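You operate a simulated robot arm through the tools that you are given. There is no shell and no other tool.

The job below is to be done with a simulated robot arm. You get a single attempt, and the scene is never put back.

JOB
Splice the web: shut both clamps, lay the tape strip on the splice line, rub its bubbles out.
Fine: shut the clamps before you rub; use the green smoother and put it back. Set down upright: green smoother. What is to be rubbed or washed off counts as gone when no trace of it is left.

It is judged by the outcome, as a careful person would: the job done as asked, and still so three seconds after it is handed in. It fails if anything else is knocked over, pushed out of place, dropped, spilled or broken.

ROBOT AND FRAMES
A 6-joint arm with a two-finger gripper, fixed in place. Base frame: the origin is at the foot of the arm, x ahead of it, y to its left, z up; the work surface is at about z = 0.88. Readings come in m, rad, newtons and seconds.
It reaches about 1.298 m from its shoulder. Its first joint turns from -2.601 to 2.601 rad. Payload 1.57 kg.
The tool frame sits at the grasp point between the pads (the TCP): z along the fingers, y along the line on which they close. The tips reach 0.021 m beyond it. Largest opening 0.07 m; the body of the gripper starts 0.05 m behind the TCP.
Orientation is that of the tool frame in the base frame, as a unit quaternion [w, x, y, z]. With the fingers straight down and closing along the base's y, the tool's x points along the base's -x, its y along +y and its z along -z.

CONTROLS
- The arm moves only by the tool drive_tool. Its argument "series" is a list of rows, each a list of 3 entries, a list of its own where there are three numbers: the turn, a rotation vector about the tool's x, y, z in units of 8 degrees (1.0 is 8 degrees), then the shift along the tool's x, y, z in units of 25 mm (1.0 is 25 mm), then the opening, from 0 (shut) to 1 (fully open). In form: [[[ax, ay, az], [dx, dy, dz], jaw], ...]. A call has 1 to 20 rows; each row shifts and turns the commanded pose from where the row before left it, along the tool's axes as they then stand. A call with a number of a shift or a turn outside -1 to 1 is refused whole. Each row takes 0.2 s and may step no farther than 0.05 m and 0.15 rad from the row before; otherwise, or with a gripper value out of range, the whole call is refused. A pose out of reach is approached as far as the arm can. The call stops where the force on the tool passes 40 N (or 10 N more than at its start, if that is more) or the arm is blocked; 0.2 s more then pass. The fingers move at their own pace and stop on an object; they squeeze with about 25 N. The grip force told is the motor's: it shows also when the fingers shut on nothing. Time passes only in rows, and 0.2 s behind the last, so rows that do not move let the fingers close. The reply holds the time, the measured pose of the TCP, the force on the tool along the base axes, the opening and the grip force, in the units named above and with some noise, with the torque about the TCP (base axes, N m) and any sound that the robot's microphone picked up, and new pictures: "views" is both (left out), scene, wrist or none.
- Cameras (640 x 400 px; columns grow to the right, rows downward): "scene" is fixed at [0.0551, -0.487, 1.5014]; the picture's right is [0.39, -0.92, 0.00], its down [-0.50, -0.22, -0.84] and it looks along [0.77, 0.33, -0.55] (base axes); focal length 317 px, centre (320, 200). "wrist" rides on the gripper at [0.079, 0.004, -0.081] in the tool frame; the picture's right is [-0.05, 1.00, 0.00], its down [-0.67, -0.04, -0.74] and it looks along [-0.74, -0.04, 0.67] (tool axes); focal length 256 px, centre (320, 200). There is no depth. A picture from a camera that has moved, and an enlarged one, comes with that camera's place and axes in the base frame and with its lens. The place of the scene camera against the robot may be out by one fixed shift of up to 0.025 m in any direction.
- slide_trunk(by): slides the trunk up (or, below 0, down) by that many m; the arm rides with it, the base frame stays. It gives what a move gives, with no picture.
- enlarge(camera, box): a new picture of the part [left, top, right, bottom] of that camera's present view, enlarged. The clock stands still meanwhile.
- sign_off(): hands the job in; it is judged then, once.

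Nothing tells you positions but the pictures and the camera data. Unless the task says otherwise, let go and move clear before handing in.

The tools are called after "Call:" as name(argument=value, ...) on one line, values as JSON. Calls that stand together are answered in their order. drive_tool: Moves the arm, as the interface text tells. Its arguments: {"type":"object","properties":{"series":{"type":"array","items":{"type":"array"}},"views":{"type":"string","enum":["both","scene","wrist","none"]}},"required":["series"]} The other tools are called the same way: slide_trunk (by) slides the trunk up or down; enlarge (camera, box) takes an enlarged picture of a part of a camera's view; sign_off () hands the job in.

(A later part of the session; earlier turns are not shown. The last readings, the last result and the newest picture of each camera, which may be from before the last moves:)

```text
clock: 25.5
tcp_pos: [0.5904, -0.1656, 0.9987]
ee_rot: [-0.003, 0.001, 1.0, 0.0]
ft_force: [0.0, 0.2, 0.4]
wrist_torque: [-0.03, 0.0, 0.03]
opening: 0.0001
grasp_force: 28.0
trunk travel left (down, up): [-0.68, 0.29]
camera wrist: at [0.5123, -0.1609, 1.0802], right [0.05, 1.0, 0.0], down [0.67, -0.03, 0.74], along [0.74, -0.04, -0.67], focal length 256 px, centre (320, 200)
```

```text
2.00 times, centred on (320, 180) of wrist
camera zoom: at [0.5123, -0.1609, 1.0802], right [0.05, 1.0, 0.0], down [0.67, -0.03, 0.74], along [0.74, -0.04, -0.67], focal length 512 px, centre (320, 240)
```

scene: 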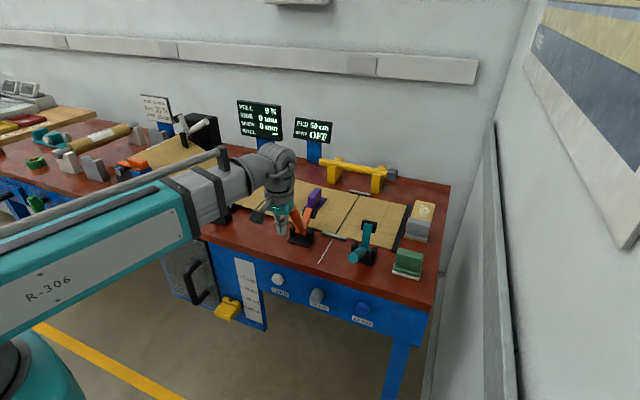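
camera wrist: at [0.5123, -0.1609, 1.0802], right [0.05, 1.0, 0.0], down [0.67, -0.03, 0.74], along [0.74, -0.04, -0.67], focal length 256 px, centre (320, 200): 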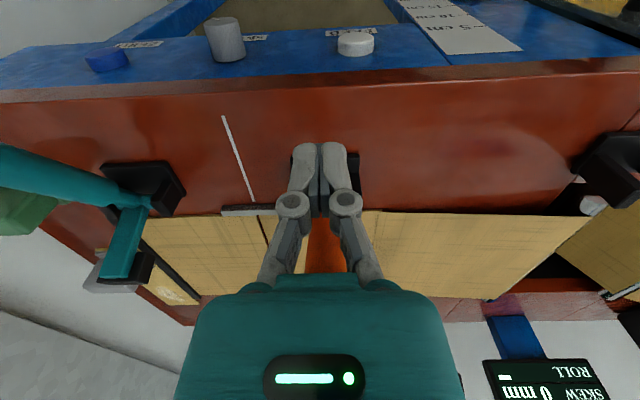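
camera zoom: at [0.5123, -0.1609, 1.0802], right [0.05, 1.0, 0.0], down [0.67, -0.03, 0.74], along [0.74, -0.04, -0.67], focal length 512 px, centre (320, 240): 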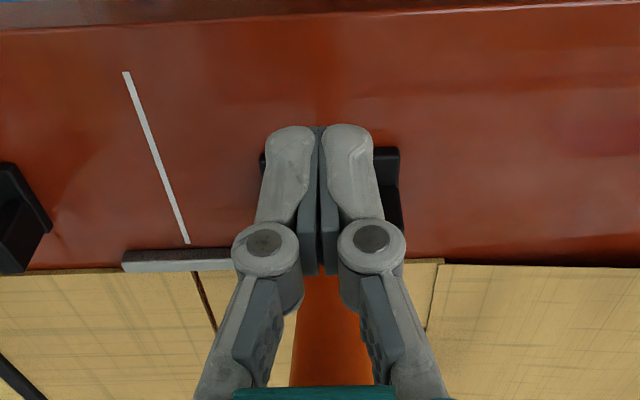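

The handle is longer than I first judged (tip now at about z 1.04). I'll raise so the fingers push just below its end with the body clear above.

Call:
slide_trunk(by=0.042)

Call:
drive_tool(series=[[[0, 0, 0], [-0.6, 0.1, 0], 0], [[0, 0, 0], [-0.6, 0, 0], 0], [[0, 0, 0], [-0.6, 0, 0], 0], [[0, 0, 0], [-0.6, 0, 0], 0], [[0, 0, 0], [-0.4, 0, 0], 0]], views="none")

Call:
enlarge(camera="scene", box=[250, 150, 410, 280])

```text
clock: 26.4
tcp_pos: [0.5891, -0.1652, 1.0401]
ee_rot: [-0.002, 0.0, 1.0, -0.001]
ft_force: [0.3, -0.7, 0.4]
wrist_torque: [0.0, 0.01, 0.0]
opening: 0.0
grasp_force: 28.7
trunk travel left (down, up): [-0.722, 0.248]
```

```text
clock: 27.6
tcp_pos: [0.6612, -0.163, 1.0407]
ee_rot: [-0.003, 0.0, 1.0, -0.001]
ft_force: [-0.3, 0.0, -0.4]
wrist_torque: [-0.02, 0.02, 0.03]
opening: 0.0
grasp_force: 28.6
trunk travel left (down, up): [-0.722, 0.248]
```

```text
3.08 times, centred on (330, 215) of scene
camera zoom: at [0.0551, -0.487, 1.5014], right [0.39, -0.92, 0.0], down [-0.5, -0.22, -0.84], along [0.77, 0.33, -0.55], focal length 974 px, centre (289, 154)
```

zoom: 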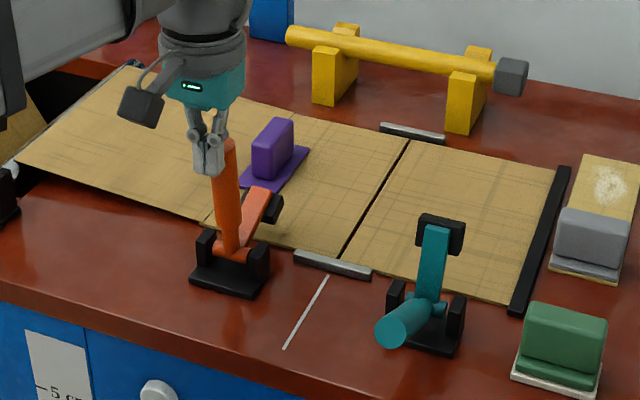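

That works: the handle is nearly upright. I'll keep pushing until the pad sits on the web.

Call:
drive_tool(series=[[[0, 0, 0], [-0.5, 0, 0], 0], [[0, 0, 0], [-0.5, 0, 0], 0], [[0, 0, 0], [-0.5, 0, 0], 0], [[0, 0, 0], [-0.5, 0, 0], 0]], views="none")

Call:
enlarge(camera="scene", box=[250, 150, 410, 280])

```text
clock: 28.6
tcp_pos: [0.707, -0.1618, 1.042]
ee_rot: [-0.003, 0.0, 1.0, -0.001]
ft_force: [-20.0, -1.2, 2.6]
wrist_torque: [0.02, 0.37, -0.03]
opening: 0.0
grasp_force: 28.3
trunk travel left (down, up): [-0.722, 0.248]
```

```text
3.08 times, centred on (330, 215) of scene
camera zoom: at [0.0551, -0.487, 1.5014], right [0.39, -0.92, 0.0], down [-0.5, -0.22, -0.84], along [0.77, 0.33, -0.55], focal length 974 px, centre (289, 154)
```

zoom: 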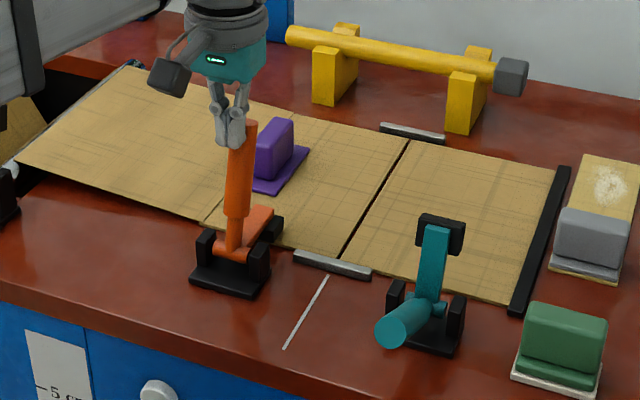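

The pad is down and force has reached 20 N. A little more push will tell me whether it's fully shut.

Call:
drive_tool(series=[[[0, 0, 0], [-0.15, 0, 0], 0], [[0, 0, 0], [-0.15, 0, 0], 0], [[0, 0, 0], [-0.15, 0, 0], 0]], views="wrist")

Call:
enlarge(camera="scene", box=[280, 190, 350, 250])

```text
clock: 29.1
tcp_pos: [0.7054, -0.1612, 1.0427]
ee_rot: [-0.009, 0.0, 1.0, 0.0]
ft_force: [-17.3, 1.5, 0.4]
wrist_torque: [-0.11, 0.36, 0.02]
opening: 0.0
grasp_force: 28.1
trunk travel left (down, up): [-0.722, 0.248]
stopped in row 2: the force on the tool passed its limit at 42 N (the readings are from after the stop); the commanded pose is now the measured one
camera wrist: at [0.6302, -0.1576, 1.1246], right [0.05, 1.0, 0.0], down [0.68, -0.04, 0.73], along [0.73, -0.04, -0.68], focal length 256 px, centre (320, 200)
```

wrist: 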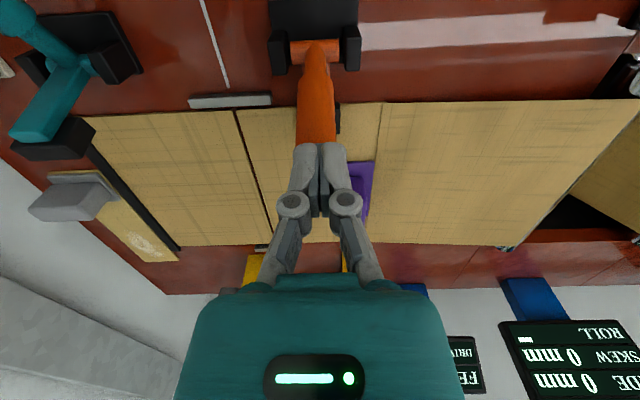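

```text
6.67 times, centred on (315, 220) of scene
camera zoom: at [0.0551, -0.487, 1.5014], right [0.39, -0.92, 0.0], down [-0.5, -0.22, -0.84], along [0.77, 0.33, -0.55], focal length 2111 px, centre (353, 67)
```

zoom: 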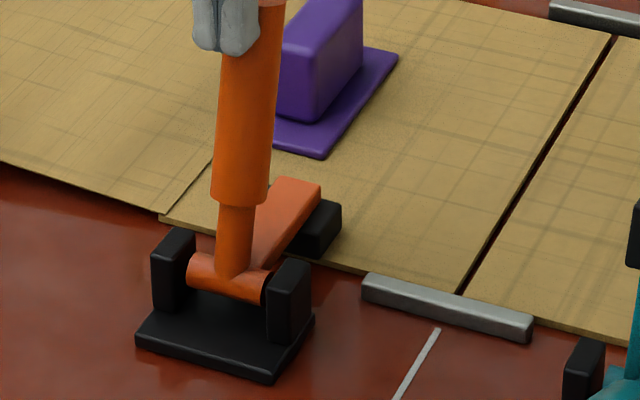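

Orange is shut. I'll back off, confirm it stays, and do the teal clamp the same way.

Call:
drive_tool(series=[[[0, 0, 0], [0.8, 0, 0], 0], [[0, 0, 0], [0.8, 0, 0], 0], [[0, 0, 0], [0.8, 0, 0], 0]], views="none")

Call:
slide_trunk(by=0.03)

Call:
drive_tool(series=[[[0, 0, 0], [0.2, -1, 0], 0], [[0, 0, 0], [0.2, -1, 0], 0], [[0, 0, 0], [0, -1, 0], 0], [[0, 0, 0], [0, -1, 0], 0], [[0, 0, 0], [0, -1, 0], 0], [[0, 0, 0], [0, -1, 0], 0], [[0, 0, 0], [-0.4, -1, 0], 0], [[0, 0, 0], [-0.5, -0.75, 0], 0], [[0, 0, 0], [0, 0, 0], 0]], views="both")

Call:
enlarge(camera="scene", box=[250, 150, 410, 280])

```text
clock: 29.9
tcp_pos: [0.6496, -0.1615, 1.0397]
ee_rot: [-0.007, -0.001, 1.0, 0.0]
ft_force: [-1.0, 0.5, 0.6]
wrist_torque: [0.04, 0.02, 0.04]
opening: 0.0
grasp_force: 28.5
trunk travel left (down, up): [-0.722, 0.248]
```

```text
clock: 30.6
tcp_pos: [0.6504, -0.161, 1.0705]
ee_rot: [-0.008, 0.0, 1.0, -0.001]
ft_force: [-0.1, -0.9, -0.9]
wrist_torque: [0.03, 0.01, 0.05]
opening: 0.0003
grasp_force: 28.6
trunk travel left (down, up): [-0.752, 0.218]
```

```text
clock: 32.6
tcp_pos: [0.6661, -0.3579, 1.0696]
ee_rot: [-0.007, 0.0, 1.0, 0.0]
ft_force: [1.3, 0.3, 0.4]
wrist_torque: [0.01, 0.01, -0.01]
opening: 0.0
grasp_force: 28.5
trunk travel left (down, up): [-0.752, 0.218]
camera wrist: at [0.5889, -0.3538, 1.153], right [0.05, 1.0, 0.0], down [0.68, -0.04, 0.73], along [0.73, -0.04, -0.68], focal length 256 px, centre (320, 200)
```

scene: 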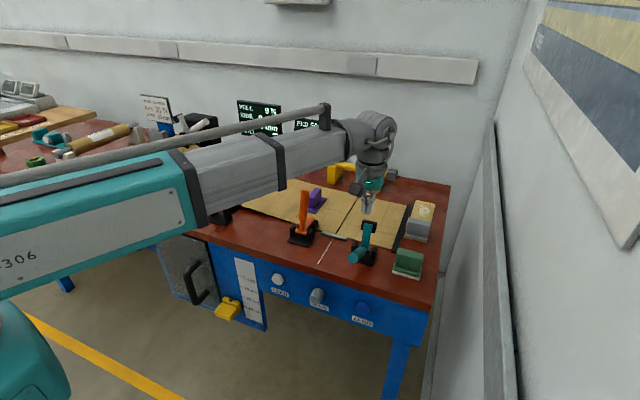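
wrist: 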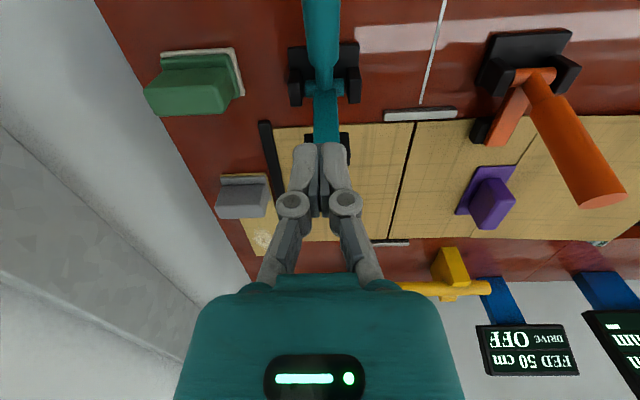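

```text
3.08 times, centred on (330, 215) of scene
camera zoom: at [0.0551, -0.487, 1.5014], right [0.39, -0.92, 0.0], down [-0.5, -0.22, -0.84], along [0.77, 0.33, -0.55], focal length 974 px, centre (289, 154)
```

zoom: 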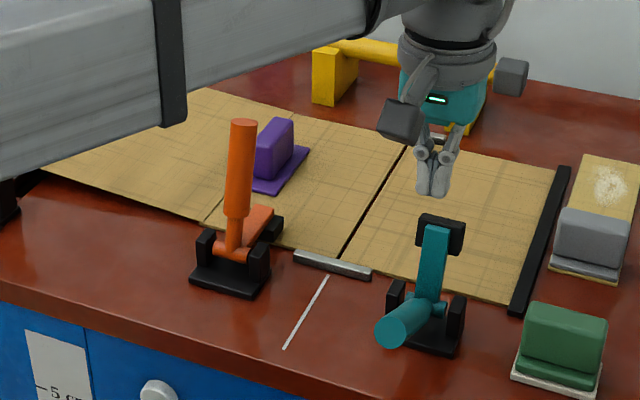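

Orange stays shut and the fingers are lined up behind the teal arm. I'll lower and push.

Call:
slide_trunk(by=-0.098)

Call:
drive_tool(series=[[[0, 0, 0], [-0.5, 0, 0], 0], [[0, 0, 0], [-0.5, 0, 0], 0], [[0, 0, 0], [-0.5, 0, 0], 0], [[0, 0, 0], [-0.5, 0, 0], 0], [[0, 0, 0], [-0.4, 0, 0], 0], [[0, 0, 0], [-0.2, 0, 0], 0]], views="none")

Call:
enlarge(camera="scene", box=[290, 150, 450, 280])

```text
clock: 33.9
tcp_pos: [0.6649, -0.3581, 0.9723]
ee_rot: [-0.007, 0.0, 1.0, 0.0]
ft_force: [0.3, 0.3, 0.8]
wrist_torque: [-0.01, 0.02, 0.0]
opening: 0.0
grasp_force: 28.4
trunk travel left (down, up): [-0.654, 0.316]
```

```text
clock: 35.3
tcp_pos: [0.7306, -0.357, 0.9725]
ee_rot: [-0.008, 0.0, 1.0, 0.0]
ft_force: [-2.6, -0.3, 0.4]
wrist_torque: [0.02, 0.05, 0.01]
opening: 0.006
grasp_force: 28.8
trunk travel left (down, up): [-0.654, 0.316]
```

```text
3.08 times, centred on (370, 215) of scene
camera zoom: at [0.0551, -0.487, 1.5014], right [0.39, -0.92, 0.0], down [-0.5, -0.22, -0.84], along [0.77, 0.33, -0.55], focal length 974 px, centre (166, 154)
```

zoom: 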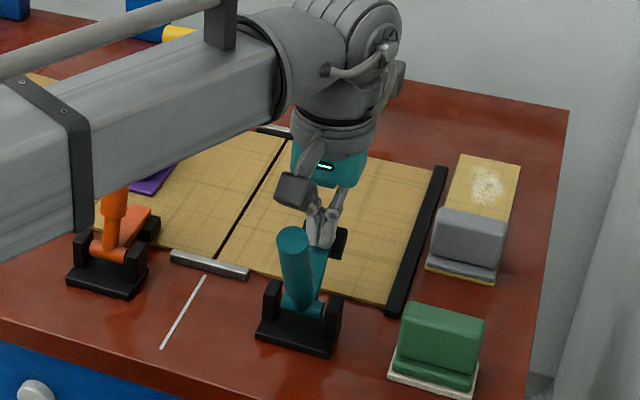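

Teal is half shut. I'll lift, go behind its handle, and push it the rest of the way.

Call:
slide_trunk(by=0.11)

Call:
drive_tool(series=[[[0, 0, 0], [1, 0, 0], 0], [[0, 0, 0], [1, 0, 0], 0], [[0, 0, 0], [1, 0, 0], 0], [[0, 0, 0], [1, 0, 0], 0], [[0, 0, 0], [1, 0, 0], 0], [[0, 0, 0], [1, 0, 0], 0], [[0, 0, 0], [0, 0, 0], 0]], views="wrist")

Call:
enlarge(camera="scene", box=[290, 150, 450, 280])

```text
clock: 36.8
tcp_pos: [0.7308, -0.3564, 1.083]
ee_rot: [-0.008, -0.001, 1.0, 0.0]
ft_force: [-0.8, -0.5, -0.1]
wrist_torque: [0.0, 0.03, 0.02]
opening: 0.0001
grasp_force: 28.7
trunk travel left (down, up): [-0.764, 0.206]
```

```text
clock: 38.4
tcp_pos: [0.5804, -0.358, 1.0825]
ee_rot: [-0.008, -0.001, 1.0, 0.001]
ft_force: [-0.1, -1.1, -0.2]
wrist_torque: [0.01, 0.01, 0.01]
opening: 0.0001
grasp_force: 28.7
out of reach, approached as far as the arm can: row 4
trunk travel left (down, up): [-0.764, 0.206]
camera wrist: at [0.5032, -0.3544, 1.165], right [0.05, 1.0, 0.0], down [0.68, -0.04, 0.73], along [0.73, -0.04, -0.68], focal length 256 px, centre (320, 200)
```

wrist: 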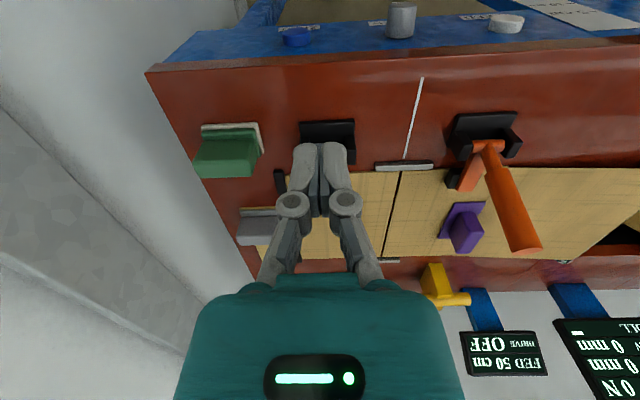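

```text
3.08 times, centred on (370, 215) of scene
camera zoom: at [0.0551, -0.487, 1.5014], right [0.39, -0.92, 0.0], down [-0.5, -0.22, -0.84], along [0.77, 0.33, -0.55], focal length 974 px, centre (166, 154)
```

zoom: 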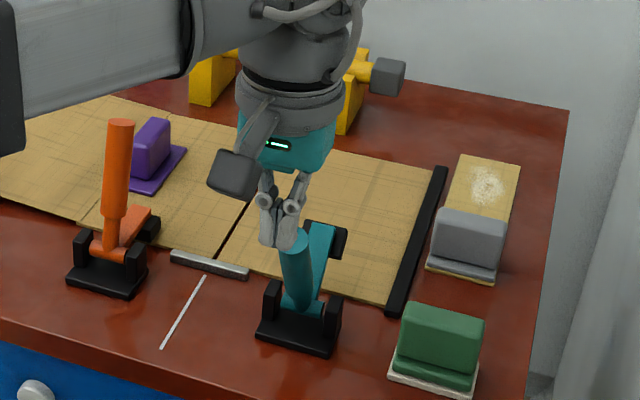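

I'll lower to about z 1.042 and push the teal handle forward until it stops.

Call:
slide_trunk(by=-0.04)

Call:
drive_tool(series=[[[0, 0, 0], [-0.6, 0, 0], 0], [[0, 0, 0], [-0.6, 0, 0], 0], [[0, 0, 0], [-0.6, 0, 0], 0], [[0, 0, 0], [-0.6, 0, 0], 0], [[0, 0, 0], [-0.5, 0, 0], 0], [[0, 0, 0], [-0.5, 0, 0], 0], [[0, 0, 0], [-0.5, 0, 0], 0], [[0, 0, 0], [-0.4, 0, 0], 0], [[0, 0, 0], [-0.4, 0, 0], 0], [[0, 0, 0], [-0.3, 0, 0], 0], [[0, 0, 0], [-0.2, 0, 0], 0], [[0, 0, 0], [-0.2, 0, 0], 0], [[0, 0, 0], [-0.2, 0, 0], 0]], views="none")

Call:
enlarge(camera="scene", box=[290, 150, 450, 280])

```text
clock: 39.2
tcp_pos: [0.578, -0.3582, 1.0421]
ee_rot: [-0.007, 0.0, 1.0, 0.0]
ft_force: [0.6, -0.3, 0.2]
wrist_torque: [-0.02, 0.01, 0.02]
opening: 0.0
grasp_force: 28.2
trunk travel left (down, up): [-0.724, 0.246]
```

```text
clock: 40.3
tcp_pos: [0.635, -0.358, 1.0451]
ee_rot: [-0.011, 0.0, 1.0, -0.002]
ft_force: [-15.5, -2.5, 35.0]
wrist_torque: [-0.11, 0.09, 0.2]
opening: 0.0058
grasp_force: 28.9
trunk travel left (down, up): [-0.724, 0.246]
stopped in row 5: the force on the tool passed its limit at 48 N (the readings are from after the stop); the commanded pose is now the measured one
```

```text
3.08 times, centred on (370, 215) of scene
camera zoom: at [0.0551, -0.487, 1.5014], right [0.39, -0.92, 0.0], down [-0.5, -0.22, -0.84], along [0.77, 0.33, -0.55], focal length 974 px, centre (166, 154)
```

zoom: 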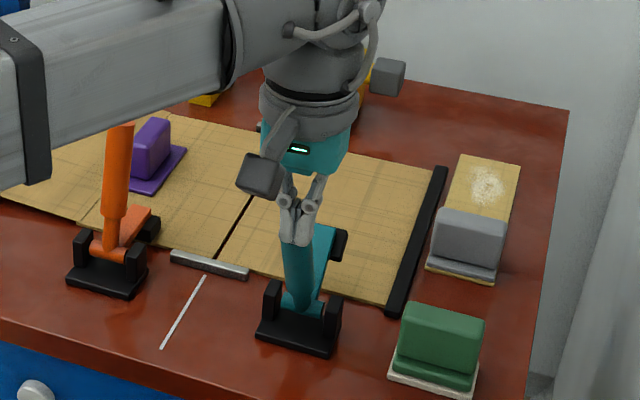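

The fingertips rode onto the end of the handle. I'll back off, lower by 16 mm, and push again.

Call:
drive_tool(series=[[[0, 0, 0], [0.5, 0, 0], 0], [[0, 0, 0], [0.6, 0, 0], 0], [[0, 0, 0], [0.6, 0, 0], 0]], views="none")

Call:
slide_trunk(by=-0.018)

Call:
drive_tool(series=[[[0, 0, 0], [-0.5, 0, 0], 0], [[0, 0, 0], [-0.5, 0, 0], 0], [[0, 0, 0], [-0.5, 0, 0], 0], [[0, 0, 0], [-0.4, 0, 0], 0], [[0, 0, 0], [-0.4, 0, 0], 0], [[0, 0, 0], [-0.4, 0, 0], 0]], views="none")

Call:
enlarge(camera="scene", box=[290, 150, 450, 280])

```text
clock: 41.1
tcp_pos: [0.5966, -0.3578, 1.0435]
ee_rot: [-0.009, 0.001, 1.0, -0.001]
ft_force: [-0.4, 0.0, -0.5]
wrist_torque: [0.02, 0.04, 0.01]
opening: 0.0001
grasp_force: 28.4
trunk travel left (down, up): [-0.724, 0.246]
```

```text
clock: 41.7
tcp_pos: [0.5982, -0.3564, 1.0234]
ee_rot: [-0.011, 0.002, 1.0, 0.0]
ft_force: [0.6, -0.5, -0.4]
wrist_torque: [0.01, 0.01, 0.0]
opening: 0.0001
grasp_force: 28.6
trunk travel left (down, up): [-0.706, 0.264]
```

```text
clock: 43.1
tcp_pos: [0.6666, -0.3585, 1.0228]
ee_rot: [-0.011, 0.0, 1.0, 0.0]
ft_force: [0.5, 0.1, -0.9]
wrist_torque: [0.02, 0.03, -0.01]
opening: 0.0001
grasp_force: 29.0
trunk travel left (down, up): [-0.706, 0.264]
```

```text
3.08 times, centred on (370, 215) of scene
camera zoom: at [0.0551, -0.487, 1.5014], right [0.39, -0.92, 0.0], down [-0.5, -0.22, -0.84], along [0.77, 0.33, -0.55], focal length 974 px, centre (166, 154)
```

zoom: 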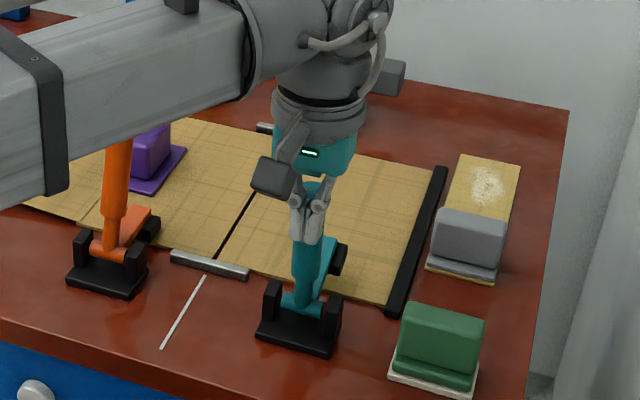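

The handle is moving properly now. I'll keep pushing until it stops.

Call:
drive_tool(series=[[[0, 0, 0], [-0.4, 0, 0], 0], [[0, 0, 0], [-0.4, 0, 0], 0], [[0, 0, 0], [-0.4, 0, 0], 0], [[0, 0, 0], [-0.3, 0, 0], 0], [[0, 0, 0], [-0.2, 0, 0], 0], [[0, 0, 0], [-0.2, 0, 0], 0], [[0, 0, 0], [-0.2, 0, 0], 0]], views="none")

Call:
enlarge(camera="scene", box=[290, 150, 450, 280])

```text
clock: 44.5
tcp_pos: [0.7025, -0.3583, 1.0265]
ee_rot: [-0.017, 0.003, 1.0, -0.001]
ft_force: [-14.9, -0.8, 2.7]
wrist_torque: [-0.19, 0.3, 0.08]
opening: 0.0001
grasp_force: 28.3
trunk travel left (down, up): [-0.706, 0.264]
stopped in row 6: the force on the tool passed its limit at 45 N (the readings are from after the stop); the commanded pose is now the measured one
```

```text
3.08 times, centred on (370, 215) of scene
camera zoom: at [0.0551, -0.487, 1.5014], right [0.39, -0.92, 0.0], down [-0.5, -0.22, -0.84], along [0.77, 0.33, -0.55], focal length 974 px, centre (166, 154)
```

zoom: 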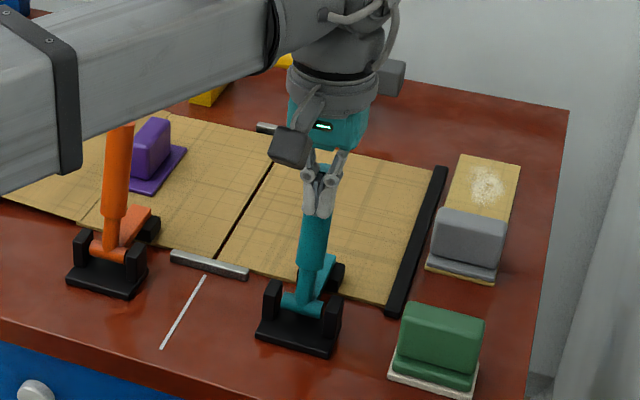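

Both clamps look shut. I'll back away, raise, level the tool, open, and move over toward the purple strip.

Call:
drive_tool(series=[[[0, 0, 0], [0.8, 0, 0], 0], [[0, -0.24, 0], [0.8, 0, 0], 0], [[0, 0, 0], [0.8, 0, 0], 0]], views="none")

Call:
slide_trunk(by=0.12)

Call:
drive_tool(series=[[[0, 0, 0], [0, 1, 0], 0.5], [[0, 0, 0], [0, 1, 0], 0.5], [[0, 0, 0], [-0.5, 1, 0], 0.5], [[0, 0, 0], [-0.5, 1, 0], 0.5], [[0, 0, 0], [-1, 1, 0], 0.5], [[0, 0, 0], [-1, 1, 0], 0.5], [[0, 0, 0], [-1, 1, 0], 0.7], [[0, 0, 0], [-1, 1, 0], 0.7], [[0, 0, 0], [0, 1, 0], 1], [[0, 0, 0], [0, 0.3, 0], 1]], views="both")

Call:
enlarge(camera="wrist", box=[220, 80, 420, 205])

Call:
enlarge(camera="scene", box=[270, 160, 450, 280])

```text
clock: 45.3
tcp_pos: [0.6475, -0.3587, 1.0248]
ee_rot: [0.002, 0.001, 1.0, -0.001]
ft_force: [-0.1, -0.6, 0.3]
wrist_torque: [0.02, 0.01, 0.01]
opening: 0.0
grasp_force: 28.6
trunk travel left (down, up): [-0.706, 0.264]
```

```text
clock: 46.8
tcp_pos: [0.6471, -0.3583, 1.1433]
ee_rot: [0.001, 0.002, 1.0, -0.001]
ft_force: [-1.4, -1.0, 0.8]
wrist_torque: [0.0, 0.0, -0.03]
opening: 0.0003
grasp_force: 28.8
trunk travel left (down, up): [-0.826, 0.144]
```

```text
clock: 49.0
tcp_pos: [0.7736, -0.1235, 1.1449]
ee_rot: [0.001, 0.002, 1.0, 0.0]
ft_force: [0.5, 0.0, 0.0]
wrist_torque: [-0.02, 0.02, -0.01]
opening: 0.0697
grasp_force: 0.0
trunk travel left (down, up): [-0.826, 0.144]
camera wrist: at [0.6957, -0.1202, 1.2256], right [0.06, 1.0, 0.0], down [0.66, -0.04, 0.75], along [0.74, -0.04, -0.67], focal length 256 px, centre (320, 200)
```

scene: 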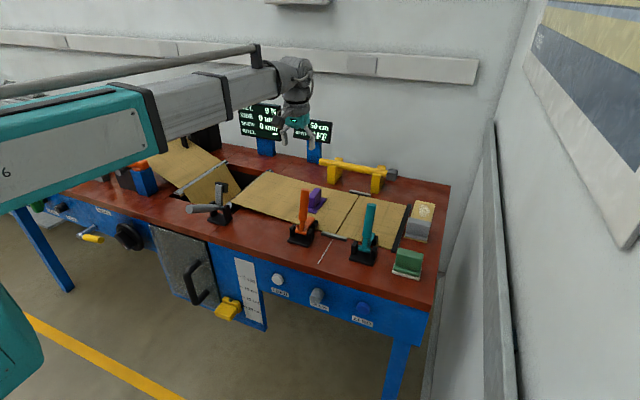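
wrist: 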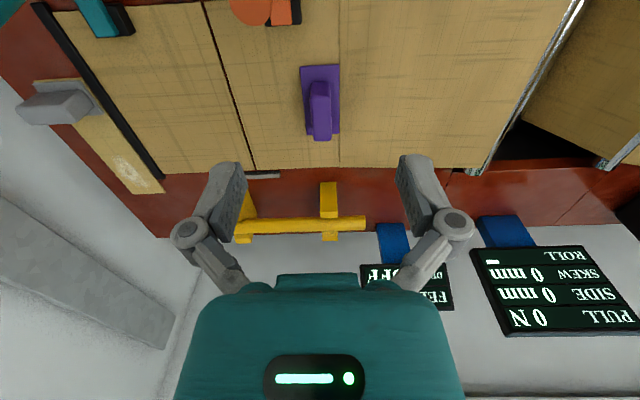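

```text
3.20 times, centred on (320, 142) of wrist
camera zoom: at [0.6957, -0.1202, 1.2256], right [0.06, 1.0, 0.0], down [0.66, -0.04, 0.75], along [0.74, -0.04, -0.67], focal length 819 px, centre (320, 384)
```

zoom: 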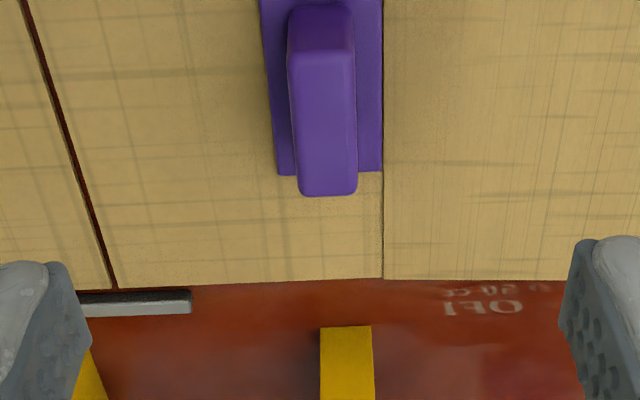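

```text
3.33 times, centred on (360, 220) of scene
camera zoom: at [0.0551, -0.487, 1.5014], right [0.39, -0.92, 0.0], down [-0.5, -0.22, -0.84], along [0.77, 0.33, -0.55], focal length 1056 px, centre (187, 133)
```

zoom: 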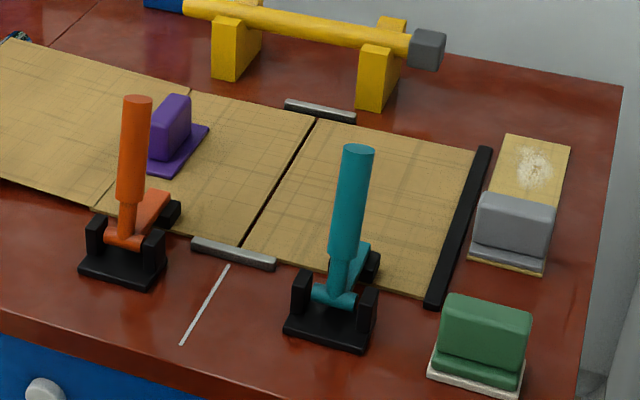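

Both clamps are shut (orange and teal, pads down). Before picking the tape, I need to be sure which item it is: the kraft-coloured strip with bubbles (65 x 220 mm, about the web width) may be the tape with the grey block as its grip, so I'll look at it closely.

Call:
drive_tool(series=[[[0, 0, 0], [0.2, -1, 0], 1], [[0, 0, 0], [0.2, -1, 0], 1], [[0, 0, 0], [0.2, -1, 0], 1], [[0, 0, 0], [0.2, -1, 0], 1], [[0, 0, 0], [0.2, -1, 0], 1], [[0, 0, 0], [0.2, -1, 0], 1], [[0, 0, 0], [0.2, -1, 0], 1], [[0, 0, 0], [0.2, -1, 0], 1], [[0, 0, 0], [0, -1, 0], 1], [[0, 0, 0], [0, -1, 0], 1], [[0, 0, 0], [0, -1, 0], 1], [[0, 0, 0], [0, -1, 0], 1], [[0, 0, 0], [0, -1, 0], 1], [[0, 0, 0], [0, -0.9, 0], 1]], views="none")

Call:
slide_trunk(by=-0.1)

Call:
drive_tool(series=[[[0, 0, 0], [0, 0, 0], 1]], views="both")

Call:
enlarge(camera="wrist", box=[220, 60, 420, 220])

Call:
enlarge(camera="wrist", box=[220, 0, 380, 100])

```text
clock: 52.0
tcp_pos: [0.7316, -0.4746, 1.1445]
ee_rot: [0.001, 0.001, 1.0, 0.0]
ft_force: [-0.3, 0.6, -0.4]
wrist_torque: [-0.02, -0.03, -0.03]
opening: 0.0701
grasp_force: 0.1
trunk travel left (down, up): [-0.826, 0.144]
```

```text
clock: 53.3
tcp_pos: [0.7309, -0.4742, 1.0445]
ee_rot: [0.002, 0.001, 1.0, -0.001]
ft_force: [0.3, -0.3, -0.4]
wrist_torque: [-0.01, 0.02, -0.02]
opening: 0.0699
grasp_force: 0.0
trunk travel left (down, up): [-0.726, 0.244]
```

```text
clock: 53.7
tcp_pos: [0.7298, -0.4741, 1.0432]
ee_rot: [0.001, 0.001, 1.0, -0.001]
ft_force: [0.7, 0.2, -0.7]
wrist_torque: [0.0, 0.03, 0.02]
opening: 0.0701
grasp_force: 0.0
trunk travel left (down, up): [-0.726, 0.244]
camera wrist: at [0.6533, -0.4702, 1.1256], right [0.06, 1.0, 0.0], down [0.66, -0.04, 0.75], along [0.74, -0.04, -0.67], focal length 256 px, centre (320, 200)
```

scene: 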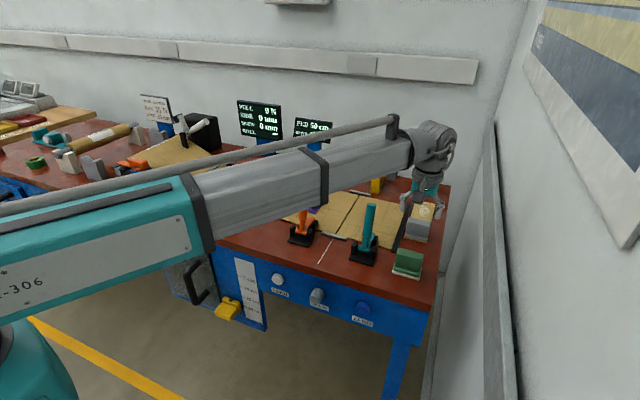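
wrist: 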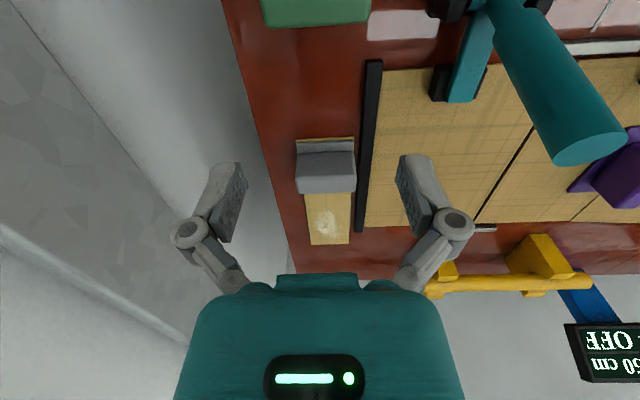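

```text
2.50 times, centred on (320, 140) of wrist
camera zoom: at [0.6533, -0.4702, 1.1256], right [0.06, 1.0, 0.0], down [0.66, -0.04, 0.75], along [0.74, -0.04, -0.67], focal length 640 px, centre (320, 350)
```

zoom: 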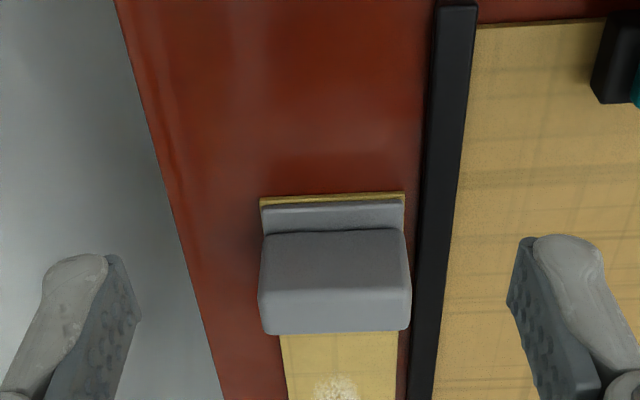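

```text
4.00 times, centred on (300, 50) of wrist
camera zoom: at [0.6533, -0.4702, 1.1256], right [0.06, 1.0, 0.0], down [0.66, -0.04, 0.75], along [0.74, -0.04, -0.67], focal length 1024 px, centre (400, 800)
```

zoom: 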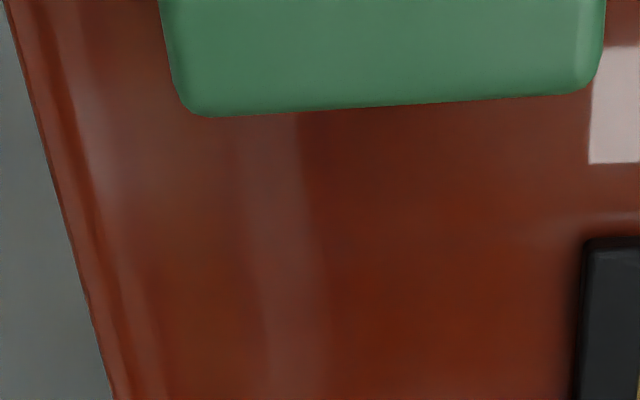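

The grey block spans the strip's full width at its front end, which suggests it is the grip of a kraft tape strip with its bubbles on the free part. I take the block to be at x = 0.836–0.863, y = -0.473, with its top at about z 0.925. I'll yaw the tool 90° to pinch it front-to-back, and lift gently to check that the strip comes with it.

Call:
drive_tool(series=[[[0, 0, 1], [-0.5, 0, 0], 0.9], [[0, 0, 1], [0, 0, 0], 0.9], [[0, 0, 1], [0, 0, 0], 0.9], [[0, 0, 1], [0, 0, 0], 0.9], [[0, 0, 1], [0, 0, 0], 0.9], [[0, 0, 1], [0, 0, 0], 0.9], [[0, 0, 1], [0, 0, 0], 0.9], [[0, 0, 1], [0, 0, 0], 0.9], [[0, 0, 1], [0, 0, 0], 0.9], [[0, 0, 1], [0, 0, 0], 0.9], [[0, 0, 1], [0, 0, 0], 0.9], [[0, 0, 0.25], [0, 0, 0], 0.9], [[0, 0, 0], [0, 1, 0], 0.9], [[0, 0, 0], [0, 1, 0], 0.9], [[0, 0, 0], [0, 1, 0], 0.9], [[0, 0, 0], [0, 1, 0], 0.9], [[0, 0, 0], [0, 0.3, 0], 0.9], [[0, 0, 0], [0, 0, 0], 0.9]], views="both")

Call:
enlarge(camera="wrist", box=[220, 60, 420, 220])

Call:
enlarge(camera="scene", box=[330, 120, 470, 290])

```text
clock: 57.5
tcp_pos: [0.8532, -0.4749, 1.0437]
ee_rot: [0.001, 0.708, 0.706, 0.0]
ft_force: [-0.3, 0.6, -0.5]
wrist_torque: [-0.03, 0.0, 0.07]
opening: 0.0631
grasp_force: 0.1
trunk travel left (down, up): [-0.726, 0.244]
camera wrist: at [0.8587, -0.395, 1.1256], right [1.0, -0.06, 0.0], down [-0.04, -0.66, 0.75], along [-0.04, -0.75, -0.67], focal length 256 px, centre (320, 200)
```

scene: 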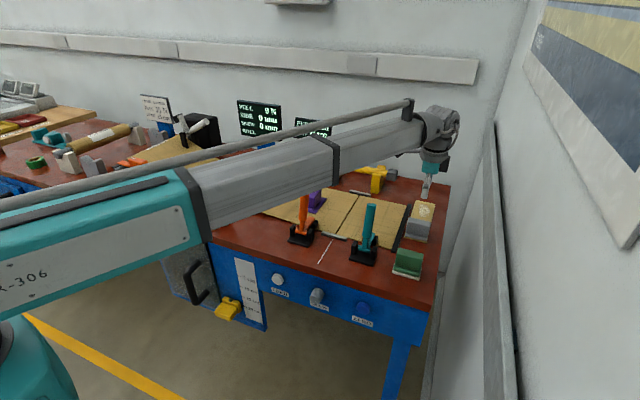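
wrist: 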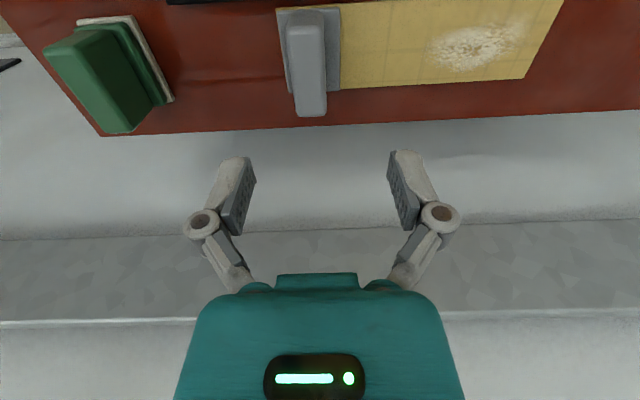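

```text
2.50 times, centred on (320, 140) of wrist
camera zoom: at [0.8587, -0.395, 1.1256], right [1.0, -0.06, 0.0], down [-0.04, -0.66, 0.75], along [-0.04, -0.75, -0.67], focal length 640 px, centre (320, 350)
```

zoom: 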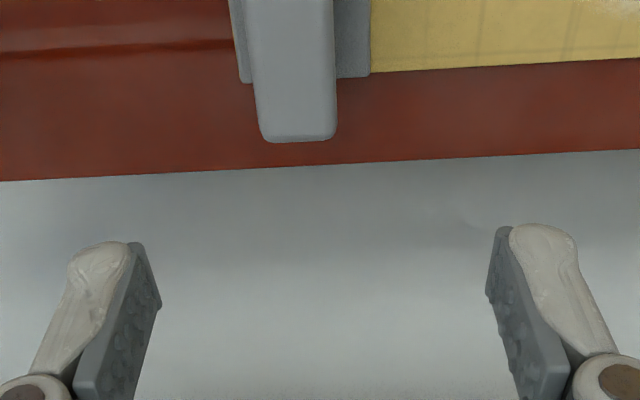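

```text
2.35 times, centred on (400, 205) of scene
camera zoom: at [0.0551, -0.487, 1.5014], right [0.39, -0.92, 0.0], down [-0.5, -0.22, -0.84], along [0.77, 0.33, -0.55], focal length 745 px, centre (132, 188)
```

zoom: 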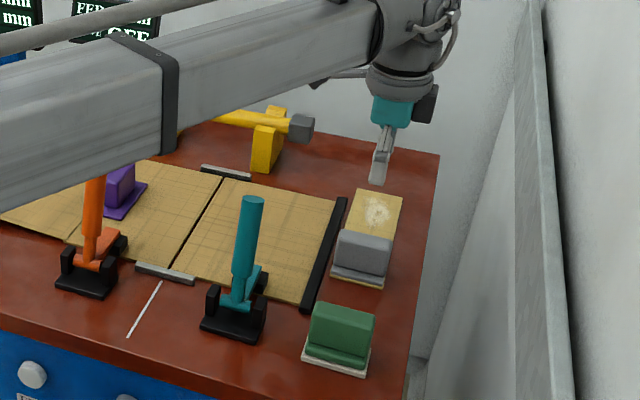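

Seen from the side, the grey block stands on a flange over the strip's front end. I'll centre on it (x = 0.846), come down, and test-lift slightly.

Call:
drive_tool(series=[[[0, 0, 0], [0, -0.28, 0], 0.9], [[0, 0, 0], [0, 0, 0], 0.9]], views="none")

Call:
slide_trunk(by=-0.09)

Call:
drive_tool(series=[[[0, 0, 0], [0, 0, 0], 0.9]], views="both")

Call:
enlarge(camera="scene", box=[330, 120, 470, 290])

Call:
enlarge(camera="wrist", box=[160, 0, 480, 200])

```text
clock: 58.1
tcp_pos: [0.8451, -0.475, 1.0446]
ee_rot: [0.001, 0.708, 0.706, 0.0]
ft_force: [-0.2, -0.4, 0.0]
wrist_torque: [0.0, 0.01, -0.02]
opening: 0.063
grasp_force: 0.1
trunk travel left (down, up): [-0.726, 0.244]
```

```text
clock: 59.4
tcp_pos: [0.8451, -0.4742, 0.9533]
ee_rot: [0.001, 0.708, 0.706, -0.001]
ft_force: [0.4, 0.0, 0.0]
wrist_torque: [0.0, 0.0, -0.02]
opening: 0.063
grasp_force: 0.1
trunk travel left (down, up): [-0.636, 0.334]
```

```text
clock: 59.8
tcp_pos: [0.8459, -0.4736, 0.9542]
ee_rot: [0.001, 0.708, 0.706, 0.0]
ft_force: [-0.2, 0.9, 0.1]
wrist_torque: [-0.02, -0.02, 0.02]
opening: 0.063
grasp_force: 0.1
trunk travel left (down, up): [-0.636, 0.334]
camera wrist: at [0.8512, -0.395, 1.0356], right [1.0, -0.06, 0.0], down [-0.04, -0.66, 0.75], along [-0.04, -0.75, -0.67], focal length 256 px, centre (320, 200)
```

scene: 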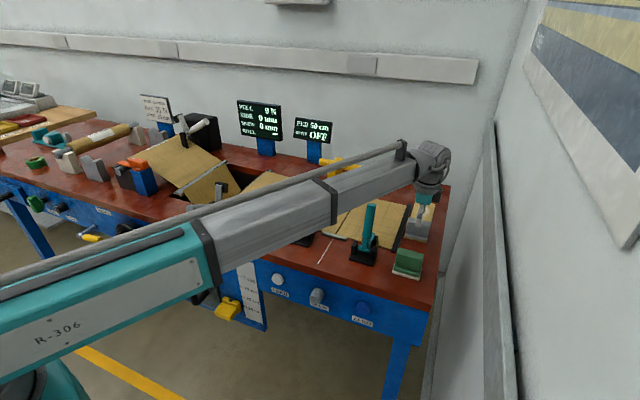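
wrist: 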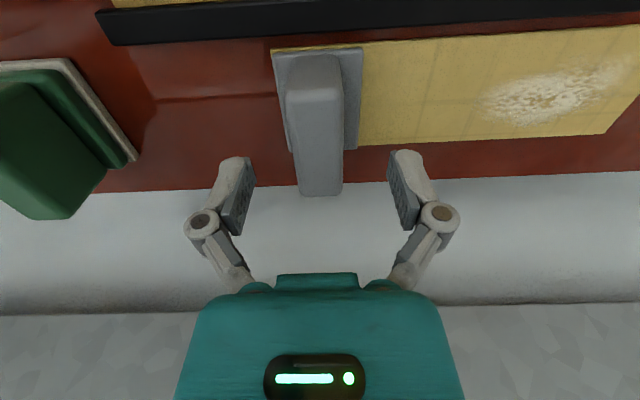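

```text
2.35 times, centred on (400, 205) of scene
camera zoom: at [0.0551, -0.487, 1.5014], right [0.39, -0.92, 0.0], down [-0.5, -0.22, -0.84], along [0.77, 0.33, -0.55], focal length 745 px, centre (132, 188)
```

zoom: 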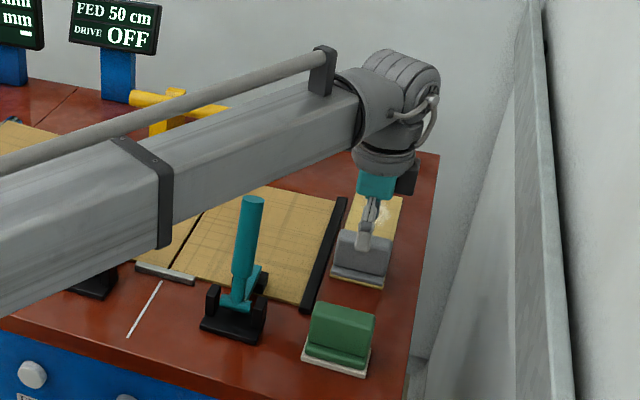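

```text
2.00 times, centred on (320, 100) of wrist
camera zoom: at [0.8512, -0.395, 1.0356], right [1.0, -0.06, 0.0], down [-0.04, -0.66, 0.75], along [-0.04, -0.75, -0.67], focal length 512 px, centre (320, 400)
```

zoom: 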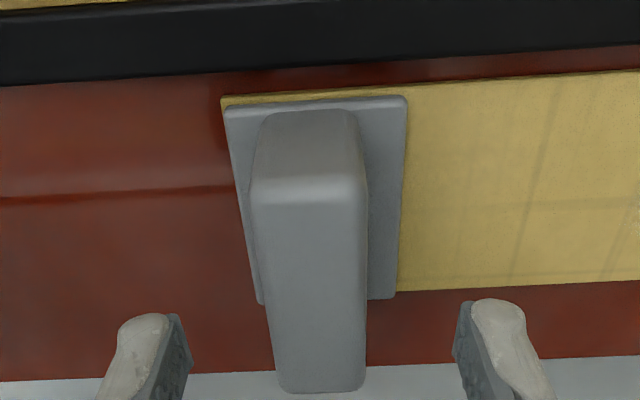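

The block is centred between the fingers. I'll come down to grip height and close.

Call:
slide_trunk(by=-0.034)

Call:
drive_tool(series=[[[0, 0, 0], [0, 0, 0], 0.5], [[0, 0, 0], [0, 0, 0], 0.3], [[0, 0, 0], [0, 0, 0], 0.3], [[0, 0, 0], [0, 0, 0], 0.3]], views="wrist")

Call:
enlarge(camera="wrist", box=[160, 0, 480, 200])

```text
clock: 60.6
tcp_pos: [0.8451, -0.4767, 0.9201]
ee_rot: [0.002, 0.708, 0.706, 0.0]
ft_force: [0.5, -0.8, 0.1]
wrist_torque: [0.01, 0.01, 0.0]
opening: 0.0629
grasp_force: 0.2
trunk travel left (down, up): [-0.602, 0.368]
```

```text
clock: 61.6
tcp_pos: [0.845, -0.4741, 0.9206]
ee_rot: [0.001, 0.708, 0.706, 0.0]
ft_force: [-0.5, -0.5, 0.7]
wrist_torque: [0.01, 0.0, 0.0]
opening: 0.0252
grasp_force: 25.2
trunk travel left (down, up): [-0.602, 0.368]
camera wrist: at [0.8512, -0.395, 1.0016], right [1.0, -0.06, 0.0], down [-0.04, -0.66, 0.75], along [-0.04, -0.75, -0.67], focal length 256 px, centre (320, 200)
```

wrist: 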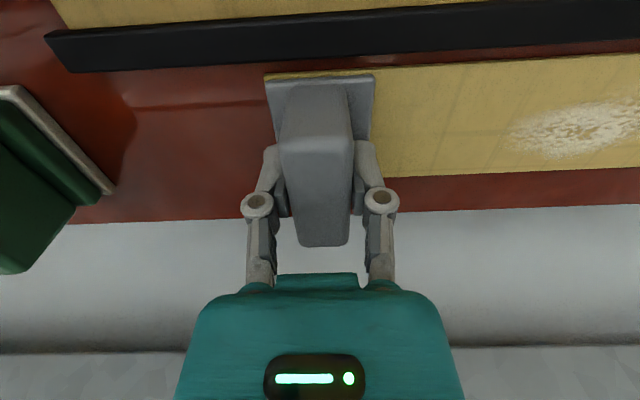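

```text
2.00 times, centred on (320, 100) of wrist
camera zoom: at [0.8512, -0.395, 1.0016], right [1.0, -0.06, 0.0], down [-0.04, -0.66, 0.75], along [-0.04, -0.75, -0.67], focal length 512 px, centre (320, 400)
```

zoom: 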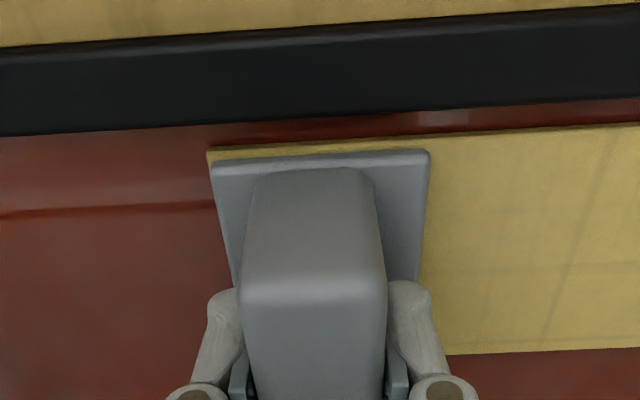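

Gripped, with the block 25 mm thick. I'll lift just 8 mm and see what comes up with it.

Call:
slide_trunk(by=0.008)

Call:
drive_tool(series=[[[0, 0, 0], [0, 0, 0], 0.3]], views="wrist")

Call:
enlarge(camera="wrist", box=[160, 0, 480, 200])

Call:
enlarge(camera="scene", box=[390, 190, 450, 290])

```text
clock: 62.1
tcp_pos: [0.8451, -0.4745, 0.9281]
ee_rot: [0.001, 0.708, 0.707, 0.0]
ft_force: [0.2, -0.6, -0.3]
wrist_torque: [0.01, 0.05, 0.02]
opening: 0.0252
grasp_force: 25.2
trunk travel left (down, up): [-0.61, 0.36]
```

```text
clock: 62.5
tcp_pos: [0.8454, -0.4744, 0.9275]
ee_rot: [0.001, 0.708, 0.706, 0.0]
ft_force: [0.6, -0.4, 0.0]
wrist_torque: [0.0, 0.01, 0.01]
opening: 0.0253
grasp_force: 25.6
trunk travel left (down, up): [-0.61, 0.36]
camera wrist: at [0.8513, -0.395, 1.0095], right [1.0, -0.06, 0.0], down [-0.04, -0.66, 0.75], along [-0.04, -0.75, -0.67], focal length 256 px, centre (320, 200)
```

wrist: 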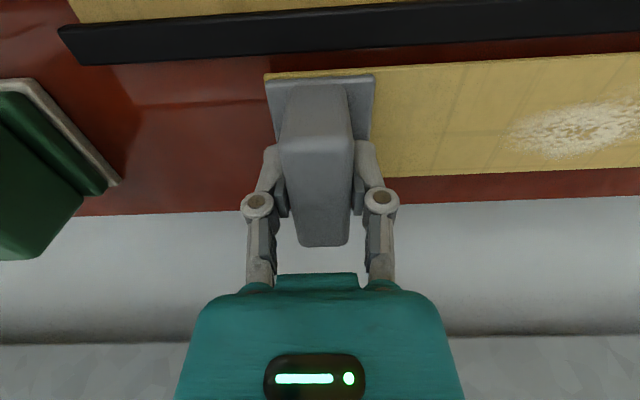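

```text
2.00 times, centred on (320, 100) of wrist
camera zoom: at [0.8513, -0.395, 1.0095], right [1.0, -0.06, 0.0], down [-0.04, -0.66, 0.75], along [-0.04, -0.75, -0.67], focal length 512 px, centre (320, 400)
```

zoom: 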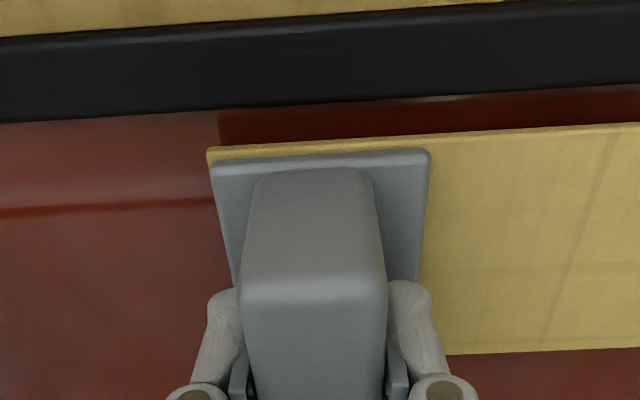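

```text
4.00 times, centred on (420, 240) of scene
camera zoom: at [0.0551, -0.487, 1.5014], right [0.39, -0.92, 0.0], down [-0.5, -0.22, -0.84], along [0.77, 0.33, -0.55], focal length 1267 px, centre (-80, 40)
```

zoom: 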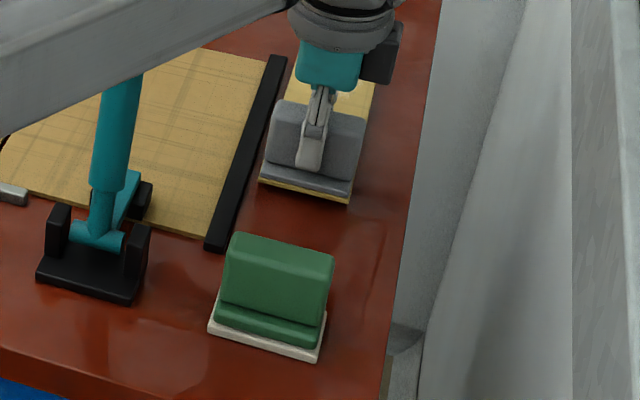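

The whole strip rises with the grey block, so the kraft strip with its grey grip is the tape strip. The purple item is something else and I'll leave it alone. I'll lift clear, shift toward the front, then carry the strip over the splice line.

Call:
slide_trunk(by=0.12)

Call:
drive_tool(series=[[[0, 0, 0], [0, -0.6, 0], 0.3], [[0, 0, 0], [0, -0.6, 0], 0.3], [[0, 0, 0], [0, -0.6, 0], 0.3], [[0, 0, 0], [0, -0.6, 0], 0.3], [[0, 0, 0], [0.6, 0, 0], 0.3], [[0, 0, 0], [0.6, 0, 0], 0.3], [[0, 0, 0], [0.6, 0, 0], 0.3], [[0, 0, 0], [0.6, 0, 0], 0.3], [[0, 0, 0], [0.6, 0, 0], 0.3], [[0, 0, 0], [0.6, 0, 0], 0.3], [[0, 0, 0], [0.6, 0, 0], 0.3], [[0, 0, 0], [0.6, 0, 0], 0.3], [[0, 0, 0], [0.6, 0, 0], 0.3], [[0, 0, 0], [0.6, 0, 0], 0.3], [[0, 0, 0], [0.6, 0, 0], 0.3], [[0, 0, 0], [0.6, 0, 0], 0.3], [[0, 0, 0], [0.6, 0, 0], 0.3], [[0, 0, 0], [0.6, 0, 0], 0.3], [[0, 0, 0], [0.3, 0, 0], 0.3], [[0, 0, 0], [0, 0, 0], 0.3]], views="both")

Call:
enlarge(camera="scene", box=[270, 130, 450, 280])

```text
clock: 64.0
tcp_pos: [0.8449, -0.4751, 1.0475]
ee_rot: [0.001, 0.708, 0.706, 0.0]
ft_force: [-0.4, 0.3, -1.0]
wrist_torque: [0.03, -0.01, -0.03]
opening: 0.0255
grasp_force: 24.6
trunk travel left (down, up): [-0.73, 0.24]
```

```text
clock: 68.2
tcp_pos: [0.7839, -0.2563, 1.0479]
ee_rot: [0.001, 0.708, 0.706, 0.0]
ft_force: [-1.0, 0.5, -1.0]
wrist_torque: [-0.03, 0.0, 0.01]
opening: 0.0254
grasp_force: 24.7
trunk travel left (down, up): [-0.73, 0.24]
camera wrist: at [0.7908, -0.1775, 1.1295], right [1.0, -0.06, 0.0], down [-0.04, -0.66, 0.75], along [-0.04, -0.75, -0.67], focal length 256 px, centre (320, 200)
```

scene: 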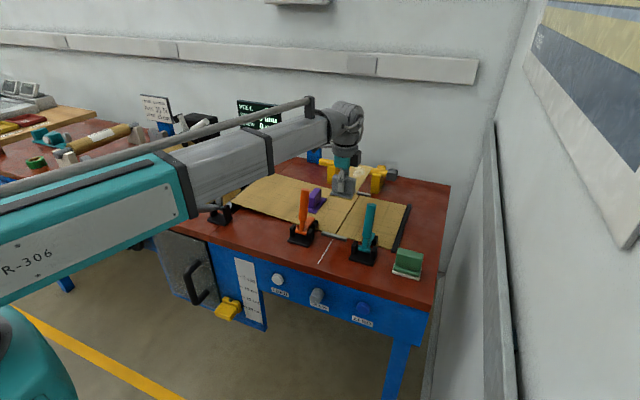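
wrist: 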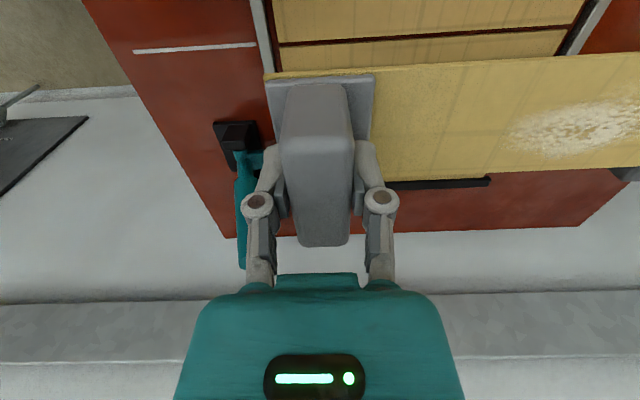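

```text
2.67 times, centred on (360, 205) of scene
camera zoom: at [0.0551, -0.487, 1.5014], right [0.39, -0.92, 0.0], down [-0.5, -0.22, -0.84], along [0.77, 0.33, -0.55], focal length 844 px, centre (213, 187)
```

zoom: 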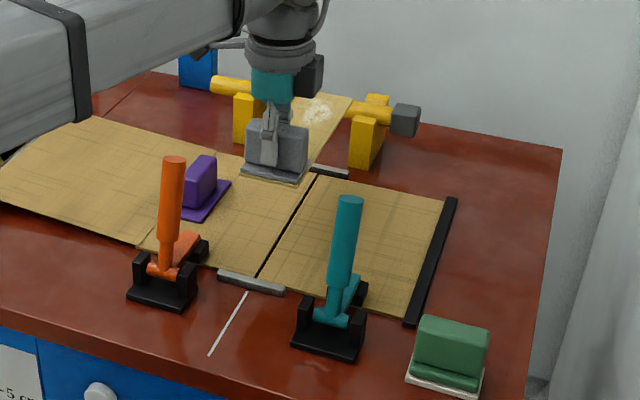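

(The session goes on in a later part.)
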